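You operate a simulated robot arm through the tools that you are given. There is no shell and no other tool. Be economical: measure what you need, move in short steps, check, and stop when the job is done.

You run a simulated robot arm. Do the job below in one go: nothing can be reset, and whatever is moved stays where it is left.

Task
Take the bag out, drain the tank, refill it to the blue band.
Fine: bag on the drip tray first, water into the pail; the drain valve, the fill valve and the lid end closed.

Only the result counts: the job must be done as asked and must still hold three seconds after the hand-in. Knocking over, shifting, dropping, spilling or breaking anything else fails it. Lids that push on must go on centred and level and be pressed home; caps that screw on are set level and turned clockwise until they are tight.

Robot
A 7-joint arm with a fingered hand on a trunk, on a base that drives. Base frame: it is fixed to the floor where the robot stands at the start and does not move with it; the origin is under the middle of the robot, x ahead of it, y to its left, z up. Lengths are in m, angles in rad, forces in N, time in s.
Its first joint turns from -2.601 to 2.601 rad. Places, roughly: clear tank [0.8, 0.2, 0.9]; clear tank lid [0.7, 0.2, 1]; drip tray [0.7, 0.5, 0.9]; tank drain valve [0.5, 0.1, 0.7]; tank fill valve [0.5, 0.3, 0.7]; tank start button [0.6, -0.1, 0.9]; tank stop button [0.6, -0.2, 0.9]; tank vent valve [0.8, -0.1, 1]; vacuum knob [0.6, -0.1, 0.9]. Payload 3.5 kg.
The tool frame sits at the grasp point between the pads (the TCP): z along the fingers, y along the line on which they close. The tips reach 0.03 m beyond it. Largest opening 0.104 m; the body of the gripper starts 0.035 m behind the TCP. The gripper is a hand of 4 fingers: y runs from the thumb to the fingers, the wrist lies at [-0.015, -0.11, -0.186] in the tool frame.
Orientation is that of the tool frame in the base frame, as a unit quaternion [x, y, z, w]. With the fingers straight down and the wrist toward the robot, the tool's x, y and z point along [0, 1, 0], [1, 0, 0] and [0, 0, -1] of the base frame.

Tools
- The arm moves only by the tool jog_arm. Its argument "targets" is a list of rows, each a list of 6 numbers: the shift along the tool's x, y, z in m, then the turn, a rotation vector about the tool's x, y, z in rad. In form: [[x, y, z, rx, ry, rz], ...]. A call has 1 to 10 rows; each row is the pose to reach, as a shift and turn from the pose commanded when the call began, along the tool's axes at that moment. Each row takes 0.2 s and may step no farther than 0.05 m and 0.15 rad from the row before; otherwise, the whole call is refused. A pose out of reach is approached as far as the arm can. The call stops where the force on the tool passes 90 N (or 10 N more than at its start, if that is more) or the arm is blocked; 0.2 s more then pass. In this call time passes only in rows, and 0.2 s behind the last. The reply holds the time, the measured pose of the TCP, the force on the tool along the base axes, the opening and the grip force, in the units named above and with some noise, with the torque about the TCP (base axes, N m) and any sound that the robot's microphone picked up, and new pictures: "views" is both (left out), scene, wrist or none.
- Cameras (640 x 400 px; columns grow to the right, rows downward): "scene" is now at [0.0395, 0.1598, 1.5882]; the picture's right is [-0.13, -0.99, 0.00], its down [-0.60, 0.08, -0.80] and it looks along [0.79, -0.10, -0.61] (base axes); focal length 214 px, centre (320, 200). "wrist" rides on the gripper at [0.061, -0.092, -0.13] in the tool frame; the picture's right is [-0.81, 0.28, -0.52], its down [-0.53, -0.71, 0.46] and it looks along [-0.24, 0.64, 0.72] (tool axes); focal length 275 px, centre (320, 200). There is no depth. A picture from a camera that has moved, and an enlarged one, comes with that camera's place and axes in the base frame and with its lens.
- slide_trunk(by): slides the trunk up (or, below 0, down) by that many m; the arm and the scene camera ride with it, the base frame stays. It gives what a move gives, with no picture.
- steer(legs): drives the robot by 1 to 6 legs, each [ahead, left, turn to the left] in m, m and rad, along the robot's own axes; the way and the turn of a leg run together, so that a leg with both is an arc; at most 1.5 m and 3.142 rad a leg. The arm and the cameras ride along, it lands a little off, and it stops where it bumps. It gives what a move gives, and a new picture of the scene camera.
- move_fingers(index, middle, ring, thumb_bend, thumb_turn): sets how far each is bent, from 0 (flat) to 1 (curled in); at 0.3 the hand is open as for a grip, at 0.7 the pads meet at the TCP. One left out holds its place. A second passes; each finger stops where it meets its share of the squeeze, and holds until it gets a number again. It is the only way to open and close the hand. It gives what a move gives, with no picture; readings hold the bend of each and the force on the fingers (four entries, about 0 where the hand has none), thumb and palm. thumb_turn goes from beside the hand (0) to across from the fingers (1), as for a grip.
- head_to(pan, tilt): turns the head with the scene camera to pan (to the left, within 2.705 rad either way) and tilt (down, from -0.506 to 1.204), counted from straight ahead of the robot. It gives what a move gives, and a new picture of the scene camera.
- close_up(camera, box): a new picture of the part [left, top, right, bottom] of that camera's present view, enlarged. The clock stands still meanwhile.
- sign_off(): hands the job in; it is judged then, once.

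Work in short steps. Places have to be worked out from the pictures, the camera data and where the tool is seen: move nearer, look again, correct. Check each grasp and each placing, and mend what went wrong. You have 120 turns and 260 pictures in all, those below and enlarged ones among them. Open the gripper and draw the arm clear of the work before you hand the job in, unless the task says otherwise; then end with one line.

The tools are called after "Call:" by a JSON object that holds its "fn" and its "kwargs". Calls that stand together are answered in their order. jog_arm: Moves the arm, as the interface text tells. Its arguments: {"type":"object","properties":{"targets":{"type":"array","items":{"type":"array","items":{"type":"number"}}},"views":{"type":"string","enum":["both","scene","wrist","none"]}},"required":["targets"]} The other tools are called the same way: slide_trunk (by) slides the trunk up or down; move_fingers (index, middle, ring, thumb_bend, thumb_turn) moves the fingers one by one; steer (legs) drives the base; head_to (pan, tilt) turns the head that bears the scene camera; close_up (camera, box) takes an enlarged picture of a part of a camera's view; sign_off () hands the job in.

At the start:

```text
t: 0.0
tcp_pos: [0.5953, 0.2686, 1.4605]
ee_rot: [0.707, 0.707, 0.0, 0.0]
contact_force: [-0.2, -0.7, 0.6]
torque: [0.0, 0.02, -0.01]
gripper_width: 0.1034
gripper_force: 0.1
shape: jaw
bend: [0.3, 0.3, 0.3, 0.3, 0.98]
finger forces: [0.0, 0.1, 0.0, 0.0, 0.0, 0.0]
trunk travel left (down, up): [-0.625, 0.085]
robot x, y, heading: [0.0016, -0.0002, 0.005]
head pan, tilt: [-0.133, 0.651]
```

scene: 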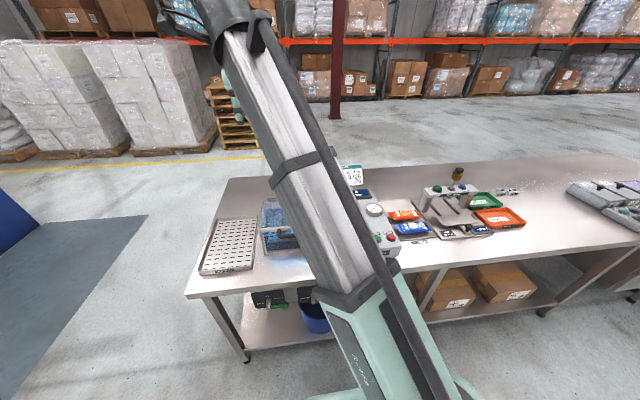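
wrist: 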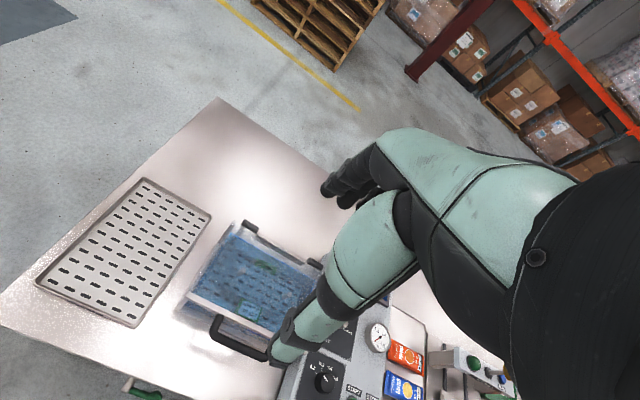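

The arm blocks part of the scene view; I'll look closer at the tank and the panel from the current cameras first.

Call:
{"fn": "close_up", "kwargs": {"camera": "wrist", "box": [140, 200, 440, 400]}}

Call:
{"fn": "close_up", "kwargs": {"camera": "scene", "box": [180, 160, 440, 340]}}

```text
2.00 times, centred on (290, 300) of wrist
camera zoom: at [0.5043, 0.3287, 1.5904], right [0.28, -0.81, 0.52], down [-0.71, -0.53, -0.46], along [0.64, -0.24, -0.72], focal length 551 px, centre (380, 0)
```

zoom: 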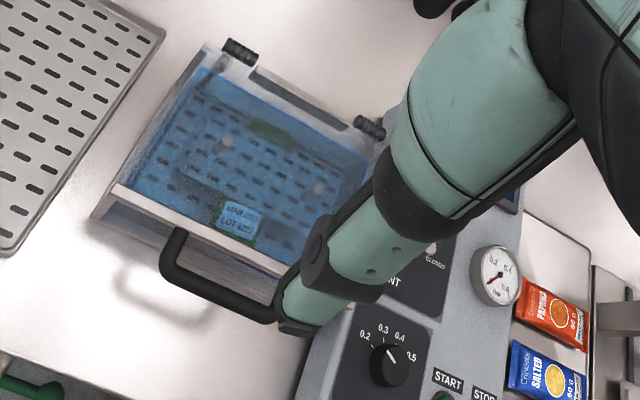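

```text
2.22 times, centred on (310, 250) of scene
camera zoom: at [0.0395, 0.1598, 1.5882], right [-0.13, -0.99, 0.0], down [-0.6, 0.08, -0.8], along [0.79, -0.1, -0.61], focal length 477 px, centre (342, 89)
```

zoom: 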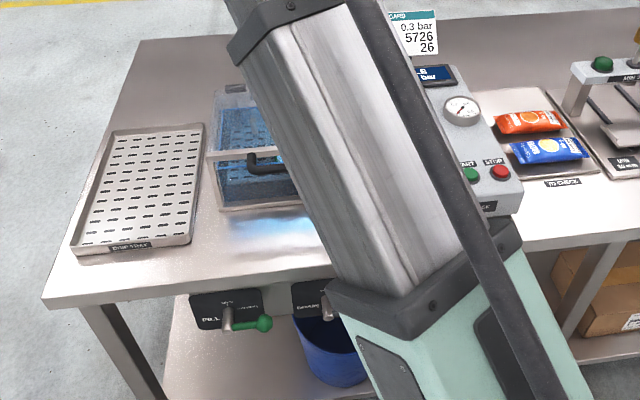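

The arm hides the tank front. I move the tool to the robot's right, staying high, to clear the view.

Call:
{"fn": "jog_arm", "kwargs": {"targets": [[-0.05, 0, 0, 0, 0, 0], [-0.1, 0, 0, 0, 0, 0], [-0.15, 0, 0, 0, 0, 0], [-0.2, 0, 0, 0, 0, 0], [-0.25, 0, 0, 0, 0, 0], [-0.3, 0, 0, 0, 0, 0], [-0.35, 0, 0, 0, 0, 0], [-0.4, 0, 0, 0, 0, 0], [-0.45, 0, 0, 0, 0, 0], [-0.5, 0, 0, 0, 0, 0]], "views": "both"}}

```text
t: 2.2
tcp_pos: [0.5959, -0.2287, 1.463]
ee_rot: [0.707, 0.707, 0.0, -0.001]
contact_force: [-0.2, 0.2, -0.2]
torque: [0.0, 0.02, 0.0]
gripper_width: 0.1037
gripper_force: 0.0
shape: jaw
bend: [0.3, 0.3, 0.3, 0.3, 0.98]
finger forces: [0.1, 0.0, 0.1, 0.1, 0.0, 0.1]
out of reach, approached as far as the arm can: row 3, 4, 5, 6, 7
trunk travel left (down, up): [-0.625, 0.085]
robot x, y, heading: [-0.0014, 0.0006, -0.002]
head pan, tilt: [-0.133, 0.651]
camera scene: at [0.0395, 0.159, 1.5883], right [-0.13, -0.99, 0.0], down [-0.6, 0.08, -0.8], along [0.79, -0.1, -0.61], focal length 214 px, centre (320, 200)
camera wrist: at [0.5044, -0.1701, 1.5926], right [0.28, -0.81, 0.52], down [-0.71, -0.53, -0.46], along [0.64, -0.24, -0.72], focal length 275 px, centre (320, 200)
```

scene: 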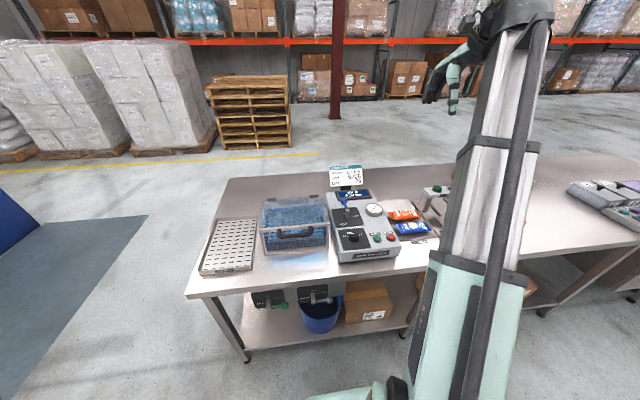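
wrist: 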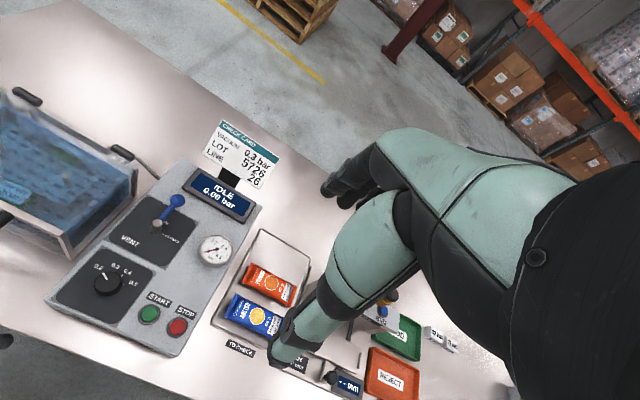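

Clear now. I zoom on the tank, valves and console.

Call:
{"fn": "close_up", "kwargs": {"camera": "scene", "box": [240, 180, 410, 286]}}

Call:
{"fn": "close_up", "kwargs": {"camera": "scene", "box": [230, 270, 360, 351]}}

Call:
{"fn": "close_up", "kwargs": {"camera": "wrist", "box": [0, 80, 320, 280]}}

```text
3.76 times, centred on (325, 233) of scene
camera zoom: at [0.0395, 0.159, 1.5883], right [-0.13, -0.99, 0.0], down [-0.6, 0.08, -0.8], along [0.79, -0.1, -0.61], focal length 807 px, centre (301, 76)
```

zoom: 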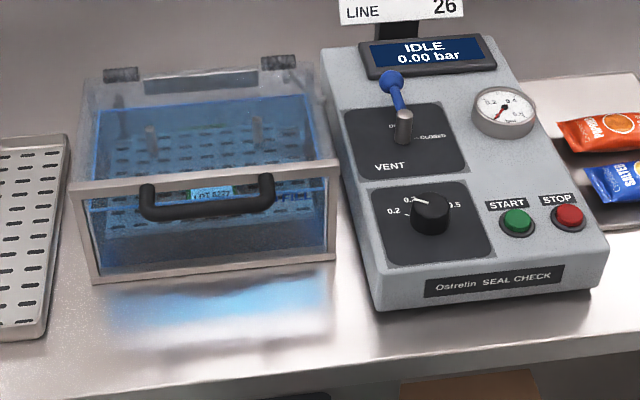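

```text
4.92 times, centred on (295, 310) of scene
camera zoom: at [0.0395, 0.159, 1.5883], right [-0.13, -0.99, 0.0], down [-0.6, 0.08, -0.8], along [0.79, -0.1, -0.61], focal length 1056 px, centre (443, -344)
```

zoom: 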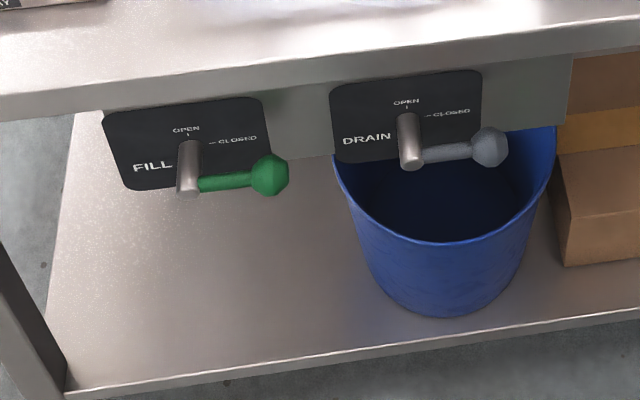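

```text
2.00 times, centred on (160, 180) of wrist
camera zoom: at [0.5044, -0.1701, 1.5926], right [0.28, -0.81, 0.52], down [-0.71, -0.53, -0.46], along [0.64, -0.24, -0.72], focal length 551 px, centre (640, 240)
```

zoom: 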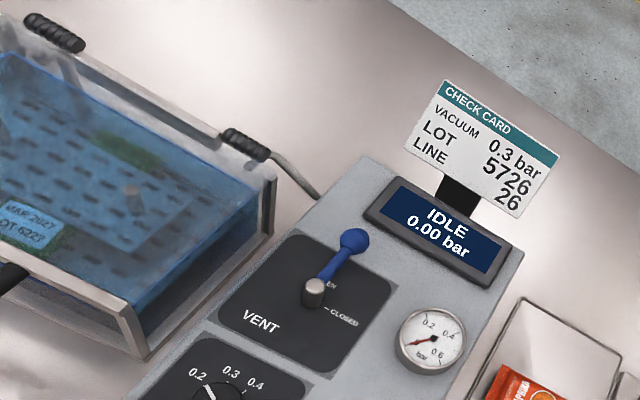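

The vent is open (0.00 bar, idle), so the lid should lift. I judge the lid handle bar to be at about x 0.58, y 0.12–0.23, z 1.02, with hinges at x 0.80, z 1.03, and both valve levers in the closed position. The arm was short of room close in, so I back up 0.12 m and lower the trunk a bit.

Call:
{"fn": "steer", "kwargs": {"legs": [[-0.12, 0, 0]]}}

Call:
{"fn": "slide_trunk", "kwargs": {"by": -0.2}}

Call:
{"fn": "jog_arm", "kwargs": {"targets": [[0.05, 0.01, 0, 0, 0, 0], [0.1, 0.02, 0, 0, 0, 0], [0.15, 0.03, 0, 0, 0, 0], [0.2, 0.04, 0, 0, 0, 0], [0.25, 0.05, 0, 0, 0, 0], [0.3, 0.06, 0, 0, 0, 0], [0.35, 0.07, 0, 0, 0, 0], [0.4, 0.08, 0, 0, 0, 0]], "views": "both"}}

```text
t: 3.4
tcp_pos: [0.4748, -0.2287, 1.4634]
ee_rot: [0.707, 0.707, 0.0, 0.001]
contact_force: [-0.2, -0.2, 0.0]
torque: [0.0, 0.0, -0.01]
gripper_width: 0.1039
gripper_force: 0.0
shape: jaw
bend: [0.3, 0.3, 0.3, 0.3, 0.98]
finger forces: [0.0, 0.1, 0.0, 0.0, 0.0, 0.0]
trunk travel left (down, up): [-0.625, 0.085]
robot x, y, heading: [-0.1221, 0.0004, -0.003]
head pan, tilt: [-0.133, 0.651]
camera scene: at [-0.0812, 0.1598, 1.5883], right [-0.13, -0.99, 0.0], down [-0.6, 0.08, -0.8], along [0.79, -0.11, -0.6], focal length 214 px, centre (320, 200)
```

scene: 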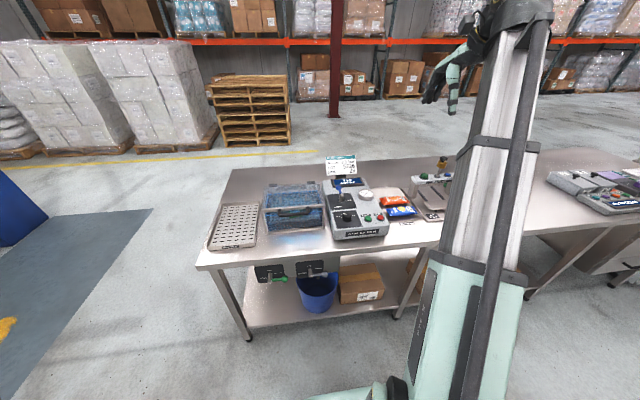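

```text
t: 5.6
tcp_pos: [0.4764, -0.2289, 1.2632]
ee_rot: [0.708, 0.706, 0.0, 0.0]
contact_force: [0.6, -1.0, -0.1]
torque: [-0.03, 0.01, -0.02]
gripper_width: 0.1036
gripper_force: 0.2
shape: jaw
bend: [0.3, 0.3, 0.3, 0.3, 0.98]
finger forces: [0.0, 0.0, 0.0, 0.1, 0.0, 0.0]
trunk travel left (down, up): [-0.425, 0.285]
robot x, y, heading: [-0.1206, 0.0008, 0.001]
head pan, tilt: [-0.133, 0.651]
```

```text
refused: row 1 steps farther than a row can; nothing moved
```

Steps must stay under 0.05 in norm; I go with 0.045 steps leftward and slightly forward.

Call:
{"fn": "jog_arm", "kwargs": {"targets": [[0.045, 0.01, 0, 0, 0, 0], [0.09, 0.02, 0, 0, 0, 0], [0.135, 0.03, 0, 0, 0, 0], [0.18, 0.04, 0, 0, 0, 0], [0.225, 0.05, 0, 0, 0, 0], [0.27, 0.06, 0, 0, 0, 0], [0.315, 0.07, 0, 0, 0, 0], [0.36, 0.08, 0, 0, 0, 0], [0.405, 0.09, 0, 0, 0, 0]], "views": "both"}}

```text
t: 7.6
tcp_pos: [0.5651, 0.1754, 1.2583]
ee_rot: [0.708, 0.706, -0.001, 0.0]
contact_force: [-0.1, 0.0, -0.7]
torque: [0.04, 0.02, 0.02]
gripper_width: 0.1038
gripper_force: 0.0
shape: jaw
bend: [0.3, 0.3, 0.3, 0.3, 0.98]
finger forces: [0.1, 0.0, 0.0, 0.1, 0.0, 0.0]
trunk travel left (down, up): [-0.425, 0.285]
robot x, y, heading: [-0.1211, 0.0012, -0.003]
head pan, tilt: [-0.133, 0.651]
camera scene: at [-0.0794, 0.1598, 1.3882], right [-0.13, -0.99, 0.0], down [-0.6, 0.08, -0.8], along [0.79, -0.11, -0.61], focal length 214 px, centre (320, 200)
camera wrist: at [0.4751, 0.2357, 1.3883], right [0.27, -0.81, 0.52], down [-0.71, -0.53, -0.46], along [0.64, -0.24, -0.72], focal length 275 px, centre (320, 200)
```

scene: 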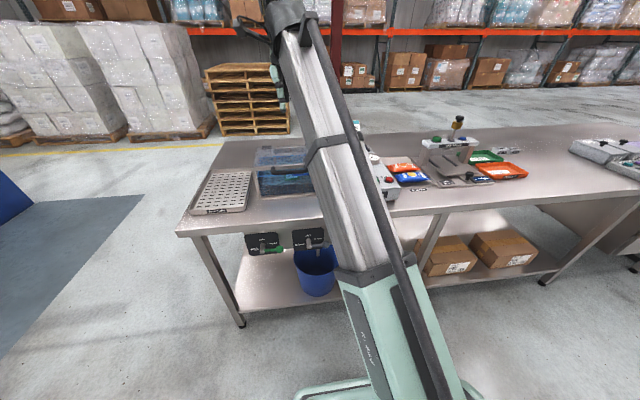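
wrist: 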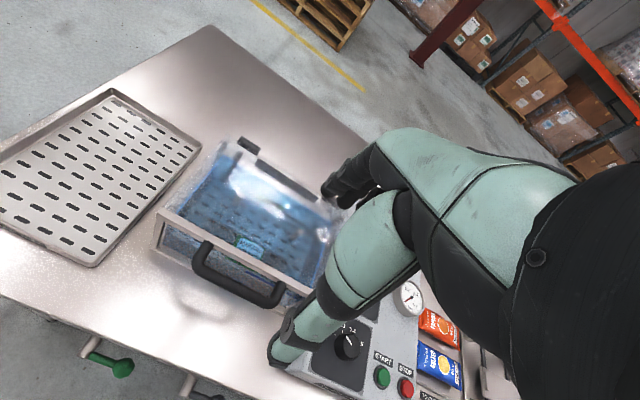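

The handle and tank front are well visible in the wrist view; I enlarge it.

Call:
{"fn": "close_up", "kwargs": {"camera": "wrist", "box": [140, 130, 360, 310]}}

Call:
{"fn": "close_up", "kwargs": {"camera": "scene", "box": [240, 130, 340, 200]}}

```text
2.22 times, centred on (250, 220) of wrist
camera zoom: at [0.4751, 0.2357, 1.3883], right [0.27, -0.81, 0.52], down [-0.71, -0.53, -0.46], along [0.64, -0.24, -0.72], focal length 612 px, centre (476, 156)
```

zoom: 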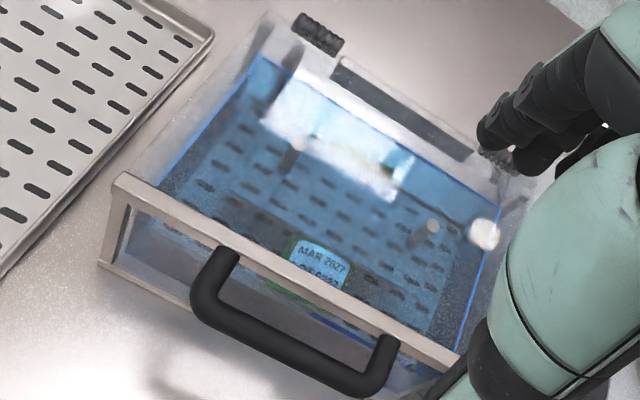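

```text
5.71 times, centred on (290, 165) of scene
camera zoom: at [-0.0794, 0.1598, 1.3882], right [-0.13, -0.99, 0.0], down [-0.6, 0.08, -0.8], along [0.79, -0.11, -0.61], focal length 1226 px, centre (491, 400)
```

zoom: 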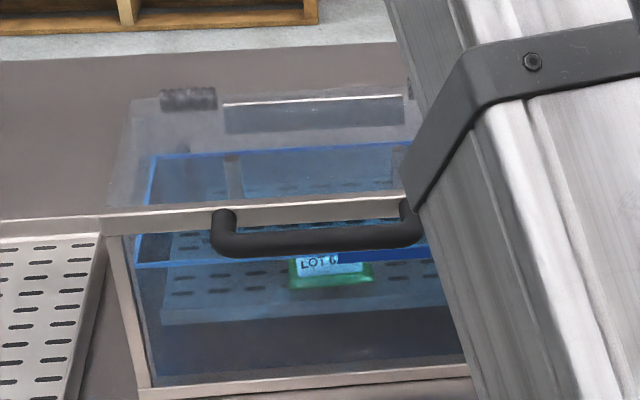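

Triangulating both views, the bar centre is at about (0.60, 0.178, 1.00), legs at y 0.123 and 0.233, lid front face at x≈0.633, so the gap behind the bar is ~2.6 cm. I drive forward a bit for reach later and pre-bend the fingers so they fit in the gap.

Call:
{"fn": "steer", "kwargs": {"legs": [[0.08, 0, 0]]}}

Call:
{"fn": "move_fingers", "kwargs": {"index": 0.56, "middle": 0.56, "ring": 0.56, "thumb_bend": 0.3}}

Call:
{"fn": "jog_arm", "kwargs": {"targets": [[0, -0.02, 0.04, 0, 0, 0], [0, -0.04, 0.08, 0, 0, 0], [0, -0.05, 0.12, 0, 0, 0], [0, -0.05, 0.15, 0, 0, 0]], "views": "both"}}

```text
t: 8.7
tcp_pos: [0.647, 0.1752, 1.2578]
ee_rot: [0.708, 0.707, 0.0, -0.001]
contact_force: [-0.2, -0.5, -0.4]
torque: [0.01, 0.02, -0.03]
gripper_width: 0.1035
gripper_force: 0.0
shape: jaw
bend: [0.3, 0.3, 0.3, 0.3, 0.98]
finger forces: [0.0, 0.0, 0.1, 0.0, 0.1, 0.1]
trunk travel left (down, up): [-0.425, 0.285]
robot x, y, heading: [-0.038, -0.0008, 0.001]
head pan, tilt: [-0.133, 0.651]
camera scene: at [0.0014, 0.1597, 1.3882], right [-0.13, -0.99, 0.0], down [-0.6, 0.08, -0.8], along [0.79, -0.11, -0.61], focal length 214 px, centre (320, 200)
```

scene: 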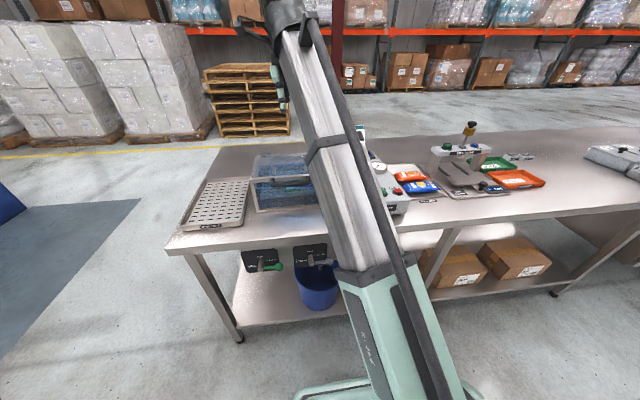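

```text
t: 9.7
tcp_pos: [0.6473, 0.1749, 1.2582]
ee_rot: [0.708, 0.706, 0.0, 0.001]
contact_force: [-0.6, -0.5, -0.3]
torque: [-0.02, -0.01, -0.02]
gripper_width: 0.0697
gripper_force: 0.1
shape: fingers
bend: [0.56, 0.56, 0.56, 0.3, 0.98]
finger forces: [0.0, 0.0, 0.0, 0.0, 0.0, 0.0]
trunk travel left (down, up): [-0.425, 0.285]
robot x, y, heading: [-0.0353, 0.0005, -0.001]
head pan, tilt: [-0.133, 0.651]
```

```text
t: 10.7
tcp_pos: [0.5991, 0.1775, 1.1065]
ee_rot: [0.707, 0.707, 0.0, 0.0]
contact_force: [0.3, -0.4, -0.2]
torque: [-0.04, -0.03, -0.01]
gripper_width: 0.0698
gripper_force: 0.1
shape: fingers
bend: [0.56, 0.56, 0.56, 0.3, 0.98]
finger forces: [0.1, 0.0, 0.1, 0.1, 0.0, 0.0]
trunk travel left (down, up): [-0.425, 0.285]
robot x, y, heading: [-0.0372, -0.0004, -0.005]
head pan, tilt: [-0.133, 0.651]
camera scene: at [0.0011, 0.1597, 1.3883], right [-0.13, -0.99, 0.0], down [-0.6, 0.08, -0.8], along [0.79, -0.11, -0.61], focal length 214 px, centre (320, 200)
camera wrist: at [0.5069, 0.2372, 1.236], right [0.27, -0.81, 0.52], down [-0.71, -0.53, -0.46], along [0.64, -0.24, -0.72], focal length 275 px, centre (320, 200)
```

scene: 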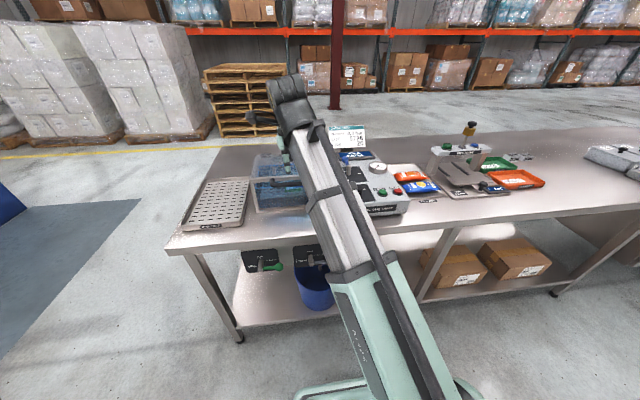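
wrist: 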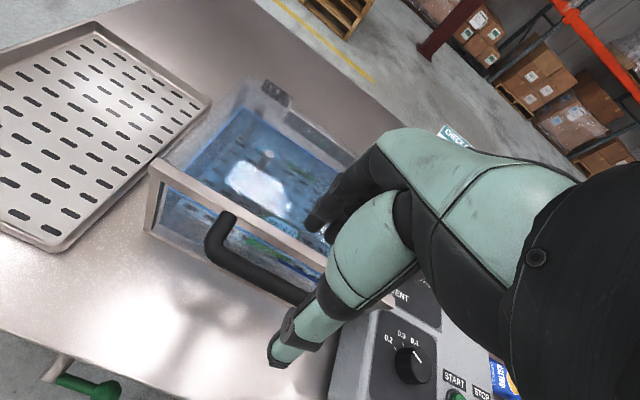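

The bar checks out at x≈0.60. I descend so the fingers slip between the bar and the lid front, thumb on the near side.

Call:
{"fn": "jog_arm", "kwargs": {"targets": [[0, -0.001, 0.03, 0, 0, 0], [0, -0.002, 0.05, 0, 0, 0], [0, -0.002, 0.065, 0, 0, 0], [0, -0.002, 0.08, 0, 0, 0]], "views": "both"}}

```text
t: 11.7
tcp_pos: [0.5954, 0.1756, 1.027]
ee_rot: [0.708, 0.707, 0.0, 0.0]
contact_force: [0.1, -0.4, -0.4]
torque: [-0.02, 0.02, -0.02]
gripper_width: 0.0697
gripper_force: 0.1
shape: fingers
bend: [0.56, 0.56, 0.56, 0.3, 0.98]
finger forces: [0.1, 0.0, 0.0, 0.0, 0.0, 0.0]
trunk travel left (down, up): [-0.425, 0.285]
robot x, y, heading: [-0.0369, -0.0004, -0.004]
head pan, tilt: [-0.133, 0.651]
camera scene: at [0.0011, 0.1597, 1.3882], right [-0.13, -0.99, 0.0], down [-0.6, 0.08, -0.8], along [0.79, -0.11, -0.61], focal length 214 px, centre (320, 200)
camera wrist: at [0.5042, 0.2358, 1.1584], right [0.27, -0.81, 0.52], down [-0.71, -0.53, -0.46], along [0.64, -0.24, -0.72], focal length 275 px, centre (320, 200)
```

scene: 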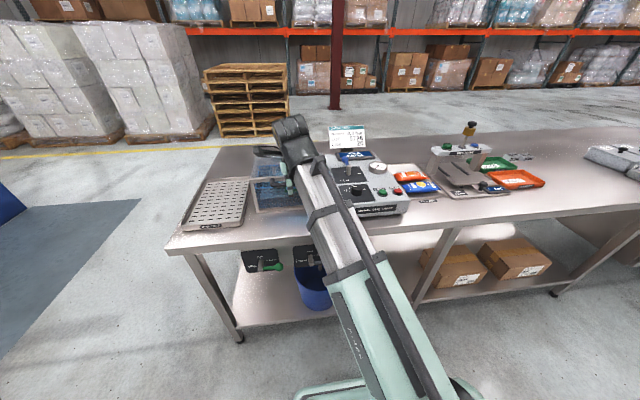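
wrist: 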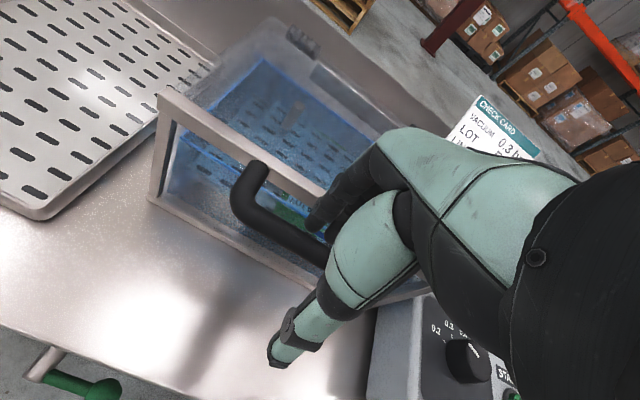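

Fingers look to be entering behind the bar, no contact. I go 1.5 cm lower, then close.

Call:
{"fn": "jog_arm", "kwargs": {"targets": [[0, 0, 0.01, 0, 0, 0], [0, 0, 0.018, 0, 0, 0]], "views": "none"}}

Call:
{"fn": "close_up", "kwargs": {"camera": "wrist", "box": [200, 120, 400, 380]}}

```text
t: 12.3
tcp_pos: [0.5934, 0.1757, 1.0107]
ee_rot: [0.707, 0.707, 0.0, 0.0]
contact_force: [-8.0, -0.1, 6.0]
torque: [-0.07, -0.24, -0.04]
gripper_width: 0.0696
gripper_force: 5.0
shape: fingers
bend: [0.56, 0.6, 0.56, 0.3, 0.98]
finger forces: [0.0, 10.4, 0.0, 0.1, 0.1, 0.1]
trunk travel left (down, up): [-0.425, 0.285]
robot x, y, heading: [-0.0343, 0.0009, -0.003]
head pan, tilt: [-0.133, 0.651]
```

```text
1.54 times, centred on (300, 250) of wrist
camera zoom: at [0.502, 0.2352, 1.1404], right [0.27, -0.81, 0.52], down [-0.71, -0.53, -0.46], along [0.65, -0.24, -0.72], focal length 424 px, centre (351, 123)
```

zoom: 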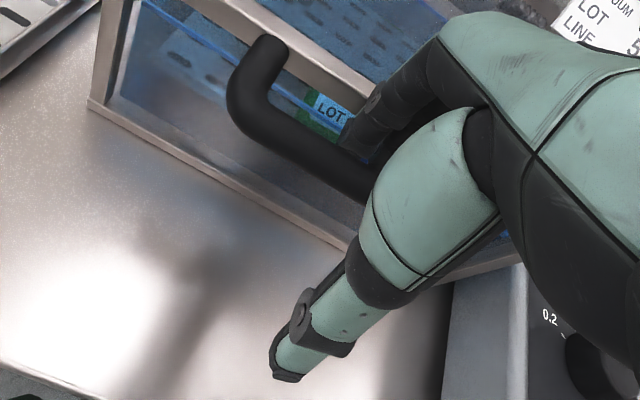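

The middle finger rubs the lid edge slightly; closing pulls it off toward the bar. I close the hand on the bar.

Call:
{"fn": "move_fingers", "kwargs": {"index": 0.66, "middle": 0.66, "ring": 0.66, "thumb_bend": 0.7}}

Call:
{"fn": "close_up", "kwargs": {"camera": "wrist", "box": [200, 120, 400, 380]}}

```text
t: 13.3
tcp_pos: [0.5957, 0.1743, 1.0093]
ee_rot: [0.708, 0.706, 0.0, 0.0]
contact_force: [1.2, -0.2, 0.5]
torque: [-0.05, 0.02, -0.02]
gripper_width: 0.0069
gripper_force: 0.8
shape: fingers
bend: [0.66, 0.66, 0.66, 0.7, 0.98]
finger forces: [0.5, 0.0, 0.0, 0.0, 0.1, 0.0]
trunk travel left (down, up): [-0.425, 0.285]
robot x, y, heading: [-0.0378, -0.0008, -0.005]
head pan, tilt: [-0.133, 0.651]
```

```text
1.54 times, centred on (300, 250) of wrist
camera zoom: at [0.5038, 0.2352, 1.1395], right [0.27, -0.81, 0.52], down [-0.71, -0.53, -0.46], along [0.64, -0.24, -0.72], focal length 424 px, centre (351, 123)
```

zoom: 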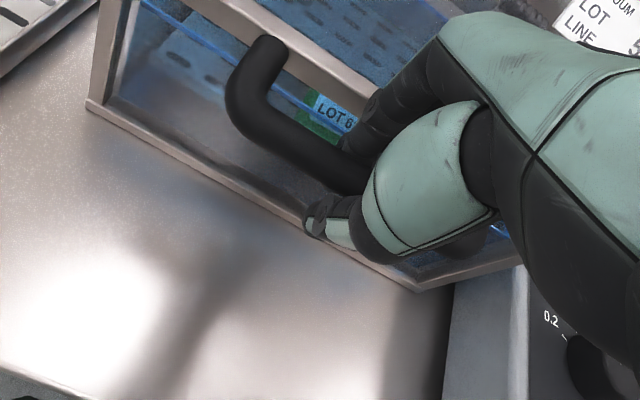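

No clamp force, but the fingertips appear to close beneath the bar, caging it. I lift a little and watch.

Call:
{"fn": "jog_arm", "kwargs": {"targets": [[0, 0, -0.01, 0, 0, 0], [0, 0, -0.02, 0, 0, 0], [0, 0.001, -0.03, 0, 0, 0]], "views": "wrist"}}

```text
t: 14.1
tcp_pos: [0.5962, 0.1761, 1.0393]
ee_rot: [0.707, 0.707, 0.0, 0.0]
contact_force: [2.4, -0.4, -3.9]
torque: [0.03, 0.03, -0.03]
gripper_width: 0.0087
gripper_force: 1.8
shape: fingers
bend: [0.64, 0.66, 0.65, 0.7, 0.98]
finger forces: [1.6, 0.3, 1.8, 0.1, 0.0, 0.1]
trunk travel left (down, up): [-0.425, 0.285]
robot x, y, heading: [-0.0361, -0.0009, 0.004]
head pan, tilt: [-0.133, 0.651]
camera wrist: at [0.505, 0.2353, 1.1695], right [0.27, -0.81, 0.52], down [-0.71, -0.53, -0.45], along [0.64, -0.24, -0.72], focal length 275 px, centre (320, 200)
```

wrist: 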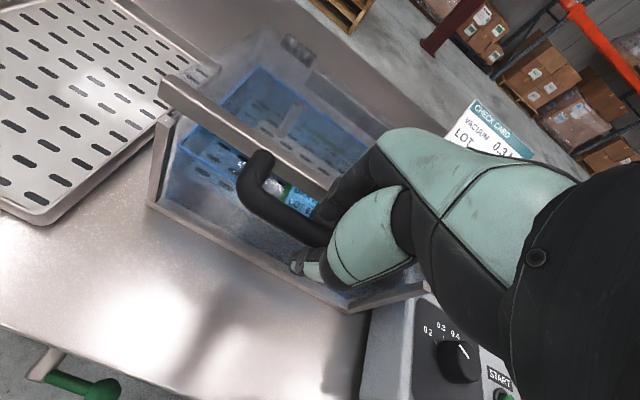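

The lid lifts with the hand (about 4 N). I follow the arc around the hinge (x≈0.80, z≈1.02) up to about 50°.

Call:
{"fn": "jog_arm", "kwargs": {"targets": [[0, 0.003, -0.0215, 0, 0, 0], [0, 0.006, -0.039, 0, 0, 0], [0, 0.011, -0.0555, 0, 0, 0], [0, 0.018, -0.072, 0, 0, 0], [0, 0.026, -0.0875, 0, 0, 0], [0, 0.035, -0.102, 0, 0, 0], [0, 0.0455, -0.116, 0, 0, 0], [0, 0.057, -0.129, 0, 0, 0]], "views": "both"}}

```text
t: 15.9
tcp_pos: [0.6544, 0.1751, 1.1684]
ee_rot: [0.707, 0.707, -0.001, 0.0]
contact_force: [8.4, -0.4, -8.0]
torque: [0.08, 0.03, 0.02]
gripper_width: 0.0133
gripper_force: 5.6
shape: fingers
bend: [0.61, 0.65, 0.63, 0.7, 0.98]
finger forces: [6.1, 0.7, 3.8, 0.0, 0.0, 0.0]
trunk travel left (down, up): [-0.425, 0.285]
robot x, y, heading: [-0.0427, 0.0011, -0.002]
head pan, tilt: [-0.133, 0.651]
camera scene: at [0.0027, 0.1598, 1.3881], right [-0.13, -0.99, 0.0], down [-0.6, 0.08, -0.79], along [0.79, -0.11, -0.61], focal length 214 px, centre (320, 200)
camera wrist: at [0.5631, 0.2354, 1.2988], right [0.28, -0.81, 0.52], down [-0.71, -0.53, -0.45], along [0.64, -0.24, -0.73], focal length 275 px, centre (320, 200)
```

scene: 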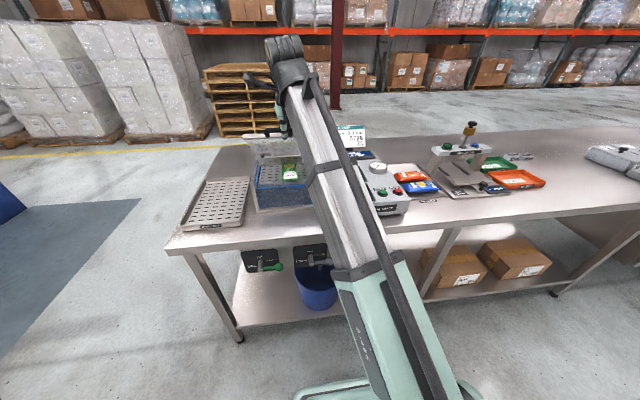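
wrist: 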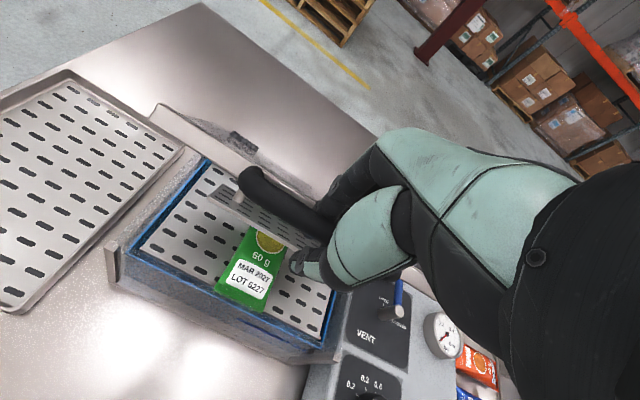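

The lid is ~50° up and the bag (green, LOT 6227) is visible. I continue the arc, biased slightly toward the hinge.

Call:
{"fn": "jog_arm", "kwargs": {"targets": [[0, 0.0155, -0.009, 0, 0, 0], [0, 0.03, -0.0195, 0, 0, 0], [0, 0.0445, -0.029, 0, 0, 0], [0, 0.06, -0.037, 0, 0, 0], [0, 0.076, -0.044, 0, 0, 0], [0, 0.0925, -0.0495, 0, 0, 0], [0, 0.1095, -0.053, 0, 0, 0]], "views": "both"}}

```text
t: 17.5
tcp_pos: [0.7614, 0.1764, 1.2227]
ee_rot: [0.707, 0.707, 0.0, 0.0]
contact_force: [-0.3, -0.3, -1.0]
torque: [0.0, 0.0, 0.02]
gripper_width: 0.0069
gripper_force: 0.5
shape: fingers
bend: [0.66, 0.66, 0.66, 0.69, 0.97]
finger forces: [0.1, 0.0, 0.0, 0.0, 0.3, 0.0]
trunk travel left (down, up): [-0.425, 0.285]
robot x, y, heading: [-0.0401, -0.0025, -0.002]
head pan, tilt: [-0.133, 0.651]
camera scene: at [0.0011, 0.1597, 1.3882], right [-0.13, -0.99, 0.0], down [-0.6, 0.08, -0.8], along [0.79, -0.11, -0.61], focal length 214 px, centre (320, 200)
camera wrist: at [0.6705, 0.2352, 1.3529], right [0.27, -0.81, 0.52], down [-0.71, -0.53, -0.46], along [0.64, -0.24, -0.72], focal length 275 px, centre (320, 200)
```

scene: 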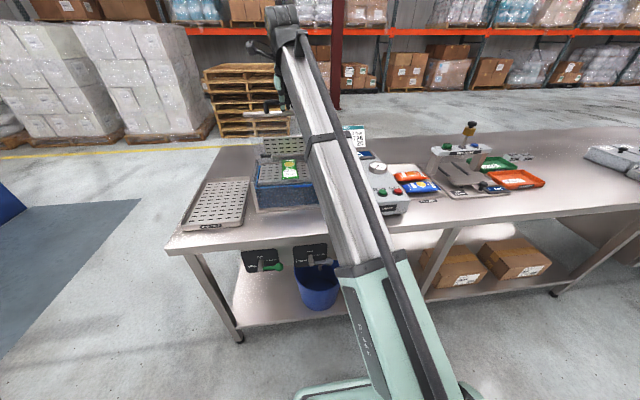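
wrist: 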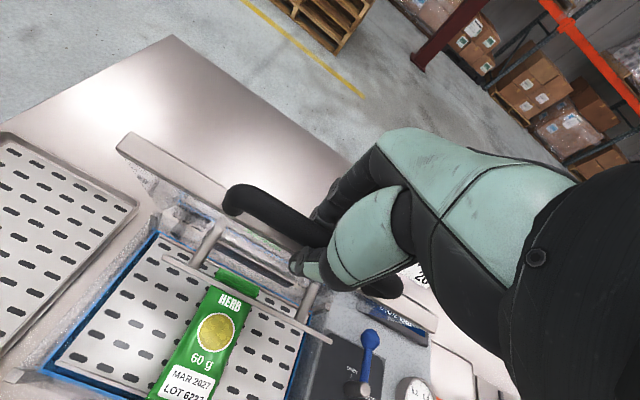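

Lid is near vertical with no load. I carry it past vertical until it stops or settles.

Call:
{"fn": "jog_arm", "kwargs": {"targets": [[0, 0.0173, -0.0025, 0, 0, 0], [0, 0.0348, -0.0034, 0, 0, 0], [0, 0.0524, -0.003, 0, 0, 0], [0, 0.07, -0.001, 0, 0, 0]], "views": "both"}}

```text
t: 18.5
tcp_pos: [0.8325, 0.1753, 1.2237]
ee_rot: [0.709, 0.706, 0.0, 0.0]
contact_force: [-0.1, 0.3, 0.2]
torque: [-0.06, 0.02, 0.0]
gripper_width: 0.0066
gripper_force: 0.1
shape: fingers
bend: [0.66, 0.66, 0.66, 0.7, 0.97]
finger forces: [0.1, 0.0, 0.1, 0.0, 0.1, 0.1]
trunk travel left (down, up): [-0.425, 0.285]
robot x, y, heading: [-0.0369, 0.0024, -0.004]
head pan, tilt: [-0.133, 0.651]
camera scene: at [0.0012, 0.1597, 1.3882], right [-0.13, -0.99, 0.0], down [-0.6, 0.08, -0.8], along [0.79, -0.11, -0.61], focal length 214 px, centre (320, 200)
camera wrist: at [0.7412, 0.2351, 1.3536], right [0.27, -0.81, 0.52], down [-0.71, -0.53, -0.46], along [0.64, -0.24, -0.72], focal length 275 px, centre (320, 200)
```

scene: 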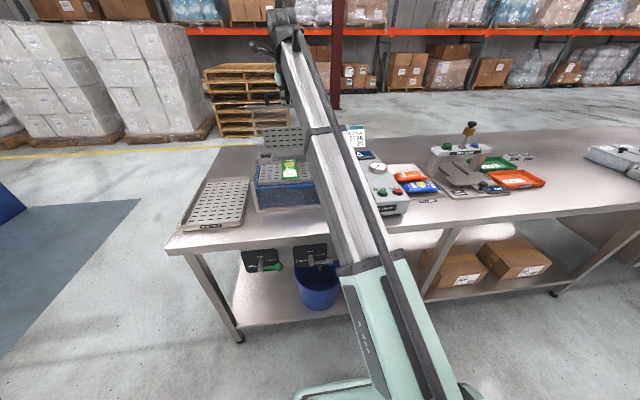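
wrist: 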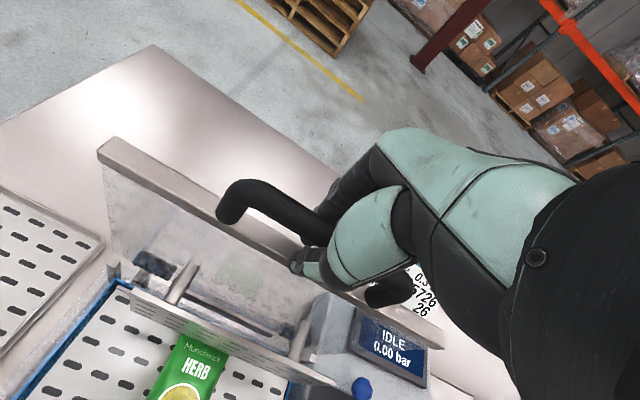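

The lid leans past vertical, no load. I push a little further to find its stop before releasing.

Call:
{"fn": "jog_arm", "kwargs": {"targets": [[0, 0.017, 0.003, 0, 0, 0], [0, 0.034, 0.008, 0, 0, 0]], "views": "wrist"}}

```text
t: 19.1
tcp_pos: [0.8486, 0.1722, 1.216]
ee_rot: [0.707, 0.707, 0.007, 0.005]
contact_force: [7.5, 5.6, 50.9]
torque: [0.2, -0.35, 0.14]
gripper_width: 0.0026
gripper_force: 30.7
shape: fingers
bend: [0.62, 0.63, 0.65, 0.74, 0.97]
finger forces: [6.8, 7.4, 5.7, 0.1, 41.2, 0.0]
out of reach, approached as far as the arm can: row 1, 2
trunk travel left (down, up): [-0.425, 0.285]
robot x, y, heading: [-0.0379, 0.0007, -0.0]
head pan, tilt: [-0.133, 0.651]
camera wrist: at [0.7555, 0.2319, 1.3442], right [0.27, -0.81, 0.52], down [-0.71, -0.53, -0.47], along [0.66, -0.24, -0.71], focal length 275 px, centre (320, 200)
```

wrist: 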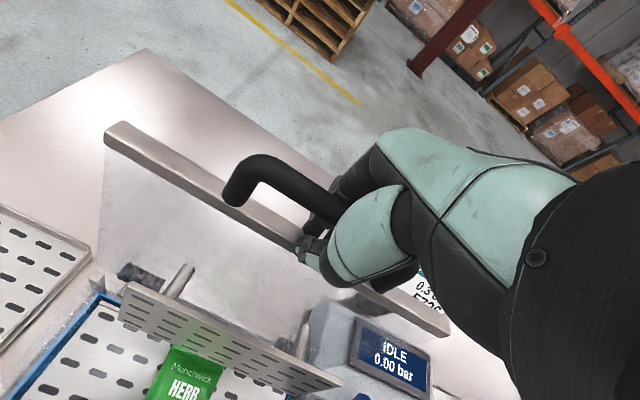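

The thumb is now pressing on the lid edge (stop reached or tip contact). I ease back up a bit.

Call:
{"fn": "jog_arm", "kwargs": {"targets": [[0, -0.012, -0.01, 0, 0, 0], [0, -0.016, -0.014, 0, 0, 0]], "views": "none"}}

Call:
{"fn": "move_fingers", "kwargs": {"thumb_bend": 0.3}}

Call:
{"fn": "close_up", "kwargs": {"camera": "wrist", "box": [60, 60, 460, 400]}}

```text
t: 19.7
tcp_pos: [0.8328, 0.1724, 1.2194]
ee_rot: [0.707, 0.707, -0.002, 0.0]
contact_force: [1.0, 1.2, 10.3]
torque: [0.17, -0.02, 0.04]
gripper_width: 0.0021
gripper_force: 5.3
shape: fingers
bend: [0.65, 0.65, 0.66, 0.73, 0.97]
finger forces: [0.5, 0.7, 0.1, 0.1, 9.7, 0.1]
trunk travel left (down, up): [-0.425, 0.285]
robot x, y, heading: [-0.0378, 0.0013, -0.0]
head pan, tilt: [-0.133, 0.651]
```

```text
t: 20.7
tcp_pos: [0.8349, 0.1727, 1.2201]
ee_rot: [0.708, 0.706, 0.0, 0.0]
contact_force: [-0.7, 0.1, 0.3]
torque: [-0.01, -0.01, -0.01]
gripper_width: 0.0568
gripper_force: 0.0
shape: fingers
bend: [0.66, 0.66, 0.66, 0.3, 0.97]
finger forces: [0.0, 0.0, 0.0, 0.0, 0.1, 0.0]
trunk travel left (down, up): [-0.425, 0.285]
robot x, y, heading: [-0.039, -0.0009, -0.003]
head pan, tilt: [-0.133, 0.651]
```

```text
1.18 times, centred on (260, 230) of wrist
camera zoom: at [0.7444, 0.2322, 1.3501], right [0.27, -0.81, 0.52], down [-0.71, -0.53, -0.46], along [0.64, -0.24, -0.72], focal length 324 px, centre (391, 165)
```

zoom: 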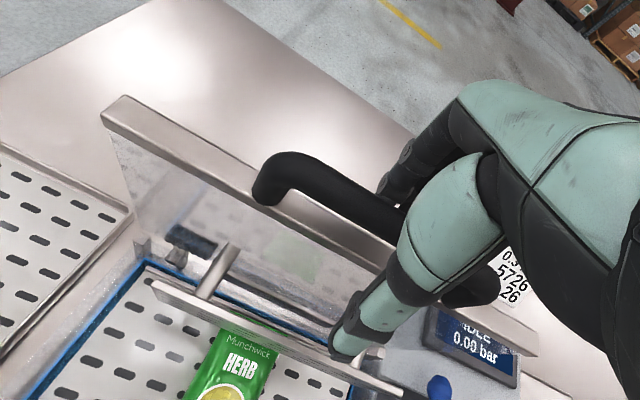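

The lid stays put with the thumb off. I open the fingers too, then rise straight up and back off.

Call:
{"fn": "move_fingers", "kwargs": {"index": 0.3, "middle": 0.3, "ring": 0.3}}

Call:
{"fn": "jog_arm", "kwargs": {"targets": [[0, 0, -0.04, 0, 0, 0], [0, 0, -0.08, 0, 0, 0], [0, -0.03, -0.11, 0, 0, 0], [0, -0.07, -0.12, 0, 0, 0], [0, -0.11, -0.12, 0, 0, 0]], "views": "both"}}

```text
t: 21.7
tcp_pos: [0.8348, 0.1718, 1.2209]
ee_rot: [0.708, 0.706, 0.0, 0.0]
contact_force: [-0.1, -0.7, 0.9]
torque: [0.01, 0.0, -0.03]
gripper_width: 0.1029
gripper_force: 0.2
shape: fingers
bend: [0.3, 0.3, 0.3, 0.3, 0.97]
finger forces: [0.0, 0.1, 0.0, 0.0, 0.0, 0.1]
trunk travel left (down, up): [-0.425, 0.285]
robot x, y, heading: [-0.0385, 0.0022, 0.004]
head pan, tilt: [-0.133, 0.651]
```

```text
t: 22.9
tcp_pos: [0.7245, 0.1716, 1.3412]
ee_rot: [0.707, 0.707, 0.0, 0.0]
contact_force: [-0.7, 0.1, 0.4]
torque: [-0.03, -0.01, -0.01]
gripper_width: 0.103
gripper_force: 0.1
shape: fingers
bend: [0.3, 0.3, 0.3, 0.3, 0.97]
finger forces: [0.0, 0.1, 0.1, 0.0, 0.1, 0.1]
out of reach, approached as far as the arm can: row 1, 2, 3, 4
trunk travel left (down, up): [-0.425, 0.285]
robot x, y, heading: [-0.043, 0.0018, -0.004]
head pan, tilt: [-0.133, 0.651]
camera scene: at [0.001, 0.1597, 1.3882], right [-0.13, -0.99, 0.0], down [-0.6, 0.08, -0.8], along [0.79, -0.11, -0.61], focal length 214 px, centre (320, 200)
camera wrist: at [0.6338, 0.2323, 1.4713], right [0.27, -0.81, 0.52], down [-0.71, -0.53, -0.46], along [0.64, -0.24, -0.72], focal length 275 px, centre (320, 200)
```

scene: 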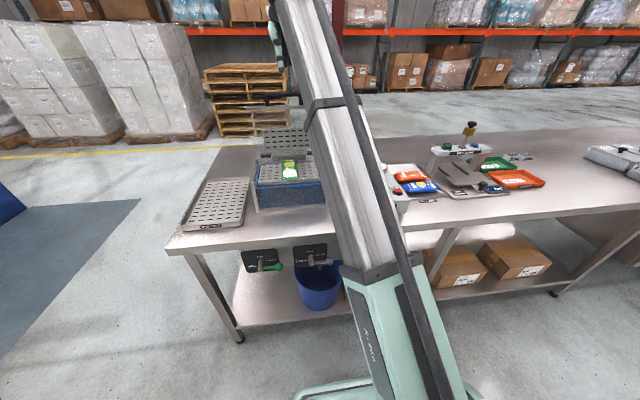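
wrist: 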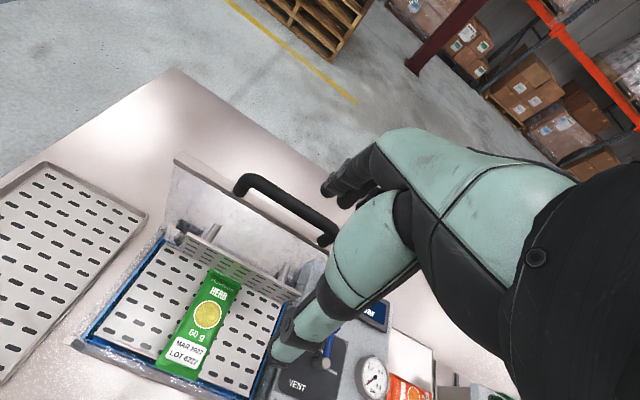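

The lid rests open. I look closely at the bag and the tank.

Call:
{"fn": "close_up", "kwargs": {"camera": "wrist", "box": [60, 200, 340, 400]}}

Call:
{"fn": "close_up", "kwargs": {"camera": "scene", "box": [230, 120, 340, 220]}}

```text
2.00 times, centred on (200, 300) of wrist
camera zoom: at [0.6338, 0.2323, 1.4713], right [0.27, -0.81, 0.52], down [-0.71, -0.53, -0.46], along [0.64, -0.24, -0.72], focal length 551 px, centre (560, 0)
```

zoom: 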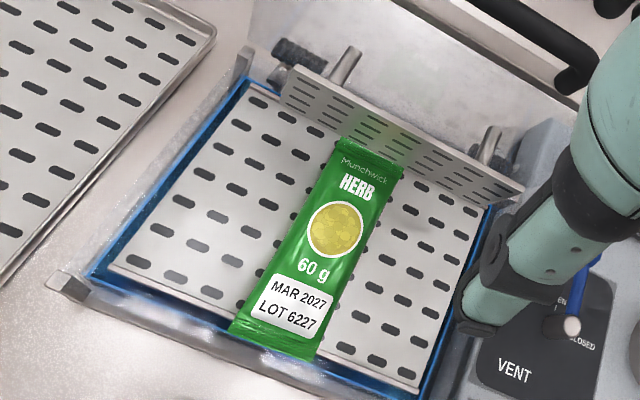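

```text
4.00 times, centred on (285, 170) of scene
camera zoom: at [0.001, 0.1597, 1.3882], right [-0.13, -0.99, 0.0], down [-0.6, 0.08, -0.8], along [0.79, -0.11, -0.61], focal length 858 px, centre (460, 320)
```

zoom: 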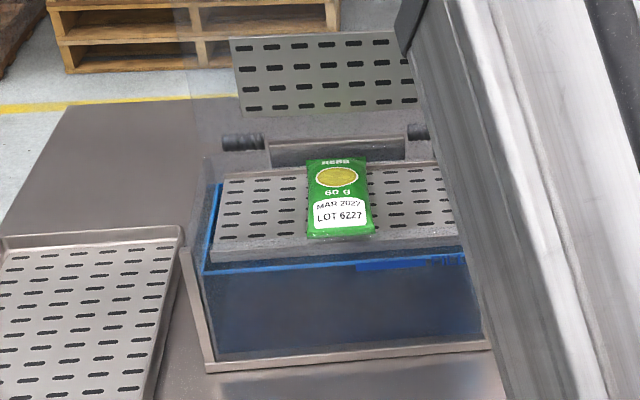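

The bag floats/lies at about (0.72, 0.18, z≈0.985), long side along x (0.654–0.80), ~6 cm wide. To grip it across its width I turn the hand 90° about the vertical (wrist to the robot's right) while high up.

Call:
{"fn": "jog_arm", "kwargs": {"targets": [[0, -0.005, 0, 0, 0, -0.15], [0, -0.01, 0, 0, 0, -0.3], [0, -0.015, 0, 0, 0, -0.45], [0, -0.02, 0, 0, 0, -0.6], [0, -0.025, 0, 0, 0, -0.75], [0, -0.03, 0, 0, 0, -0.9], [0, -0.03, 0, 0, 0, -1.05], [0, -0.03, 0, 0, 0, -1.2], [0, -0.03, 0, 0, 0, -1.35], [0, -0.03, 0, 0, 0, -1.5]], "views": "both"}}

```text
t: 25.1
tcp_pos: [0.672, 0.1735, 1.3151]
ee_rot: [0.039, 0.999, 0.003, 0.005]
contact_force: [-0.9, 1.0, 0.2]
torque: [-0.02, -0.02, 0.02]
gripper_width: 0.1032
gripper_force: 0.0
shape: fingers
bend: [0.3, 0.3, 0.3, 0.3, 0.97]
finger forces: [0.0, 0.0, 0.0, 0.1, 0.0, 0.0]
out of reach, approached as far as the arm can: row 8, 9, 10
trunk travel left (down, up): [-0.425, 0.285]
robot x, y, heading: [-0.0406, -0.0019, -0.003]
head pan, tilt: [-0.133, 0.651]
camera scene: at [0.0012, 0.1598, 1.3882], right [-0.13, -0.99, 0.0], down [-0.6, 0.08, -0.8], along [0.79, -0.11, -0.61], focal length 214 px, centre (320, 200)
camera wrist: at [0.6029, 0.0846, 1.4439], right [0.82, 0.21, 0.53], down [0.48, -0.75, -0.46], along [0.3, 0.63, -0.72], focal length 275 px, centre (320, 200)
```

scene: 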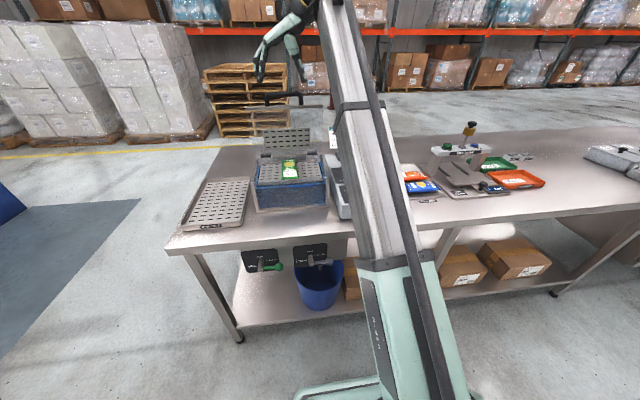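
wrist: 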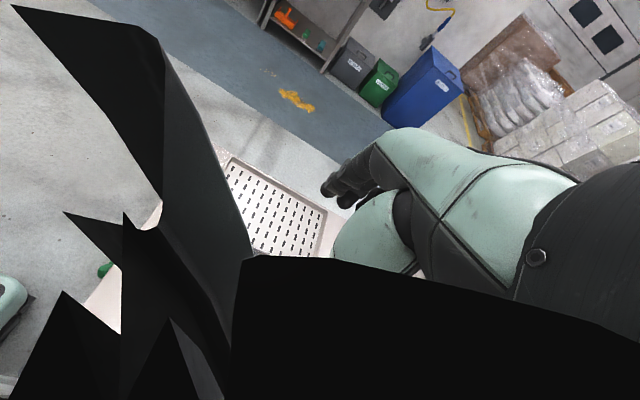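

That yaw is at the arm's limit from here (last rows not reached). I shift the robot right and a little forward for a better bearing, then use a yaw of about 70°.

Call:
{"fn": "steer", "kwargs": {"legs": [[0.05, -0.15, 0]]}}

Call:
{"fn": "jog_arm", "kwargs": {"targets": [[0, 0.04, 0, 0, 0, 0.1], [0, 0.08, 0, 0, 0, 0.2], [0, 0.12, 0.03, 0, 0, 0.25], [0, 0.13, 0.07, 0, 0, 0.25], [0, 0.13, 0.11, 0, 0, 0.25]], "views": "both"}}

```text
t: 26.5
tcp_pos: [0.7225, 0.0186, 1.3155]
ee_rot: [0.041, 0.999, 0.004, 0.005]
contact_force: [-0.9, 0.7, -0.3]
torque: [0.03, 0.01, -0.01]
gripper_width: 0.1031
gripper_force: 0.1
shape: fingers
bend: [0.3, 0.3, 0.3, 0.3, 0.97]
finger forces: [0.1, 0.1, 0.0, 0.1, 0.1, 0.1]
trunk travel left (down, up): [-0.425, 0.285]
robot x, y, heading: [0.0126, -0.1554, -0.001]
head pan, tilt: [-0.133, 0.651]
camera scene: at [0.0518, 0.0054, 1.3882], right [-0.13, -0.99, 0.0], down [-0.6, 0.08, -0.8], along [0.79, -0.11, -0.61], focal length 214 px, centre (320, 200)
```

scene: 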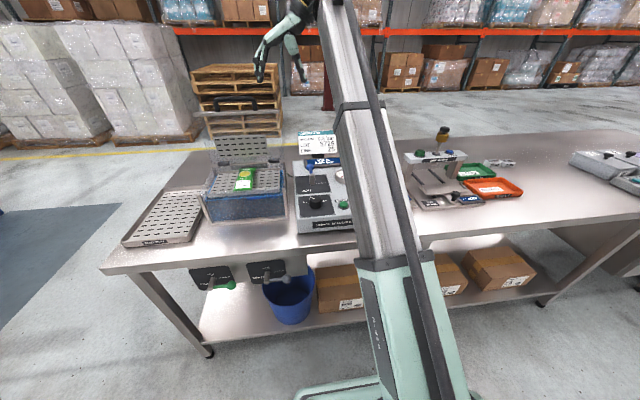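

```text
t: 27.7
tcp_pos: [0.7345, 0.1494, 1.2076]
ee_rot: [0.166, 0.986, 0.005, 0.005]
contact_force: [0.2, 0.6, 1.1]
torque: [0.0, 0.0, -0.04]
gripper_width: 0.103
gripper_force: 0.1
shape: fingers
bend: [0.3, 0.3, 0.3, 0.3, 0.97]
finger forces: [0.0, 0.0, 0.0, 0.0, 0.0, 0.0]
trunk travel left (down, up): [-0.425, 0.285]
robot x, y, heading: [0.0104, -0.1534, -0.006]
head pan, tilt: [-0.133, 0.651]
camera scene: at [0.0517, 0.0055, 1.3883], right [-0.13, -0.99, 0.0], down [-0.6, 0.08, -0.8], along [0.79, -0.11, -0.61], focal length 214 px, centre (320, 200)
camera wrist: at [0.646, 0.0801, 1.3357], right [0.85, -0.01, 0.53], down [0.28, -0.84, -0.46], along [0.45, 0.54, -0.72], focal length 275 px, centre (320, 200)
```

scene: 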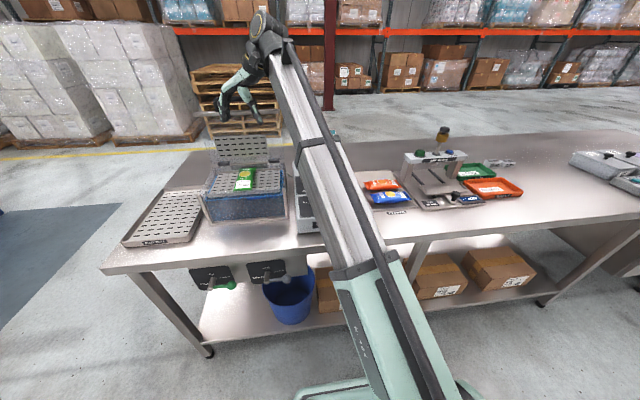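
wrist: 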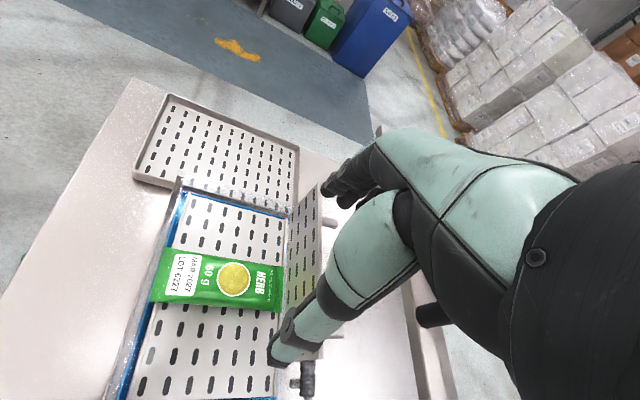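

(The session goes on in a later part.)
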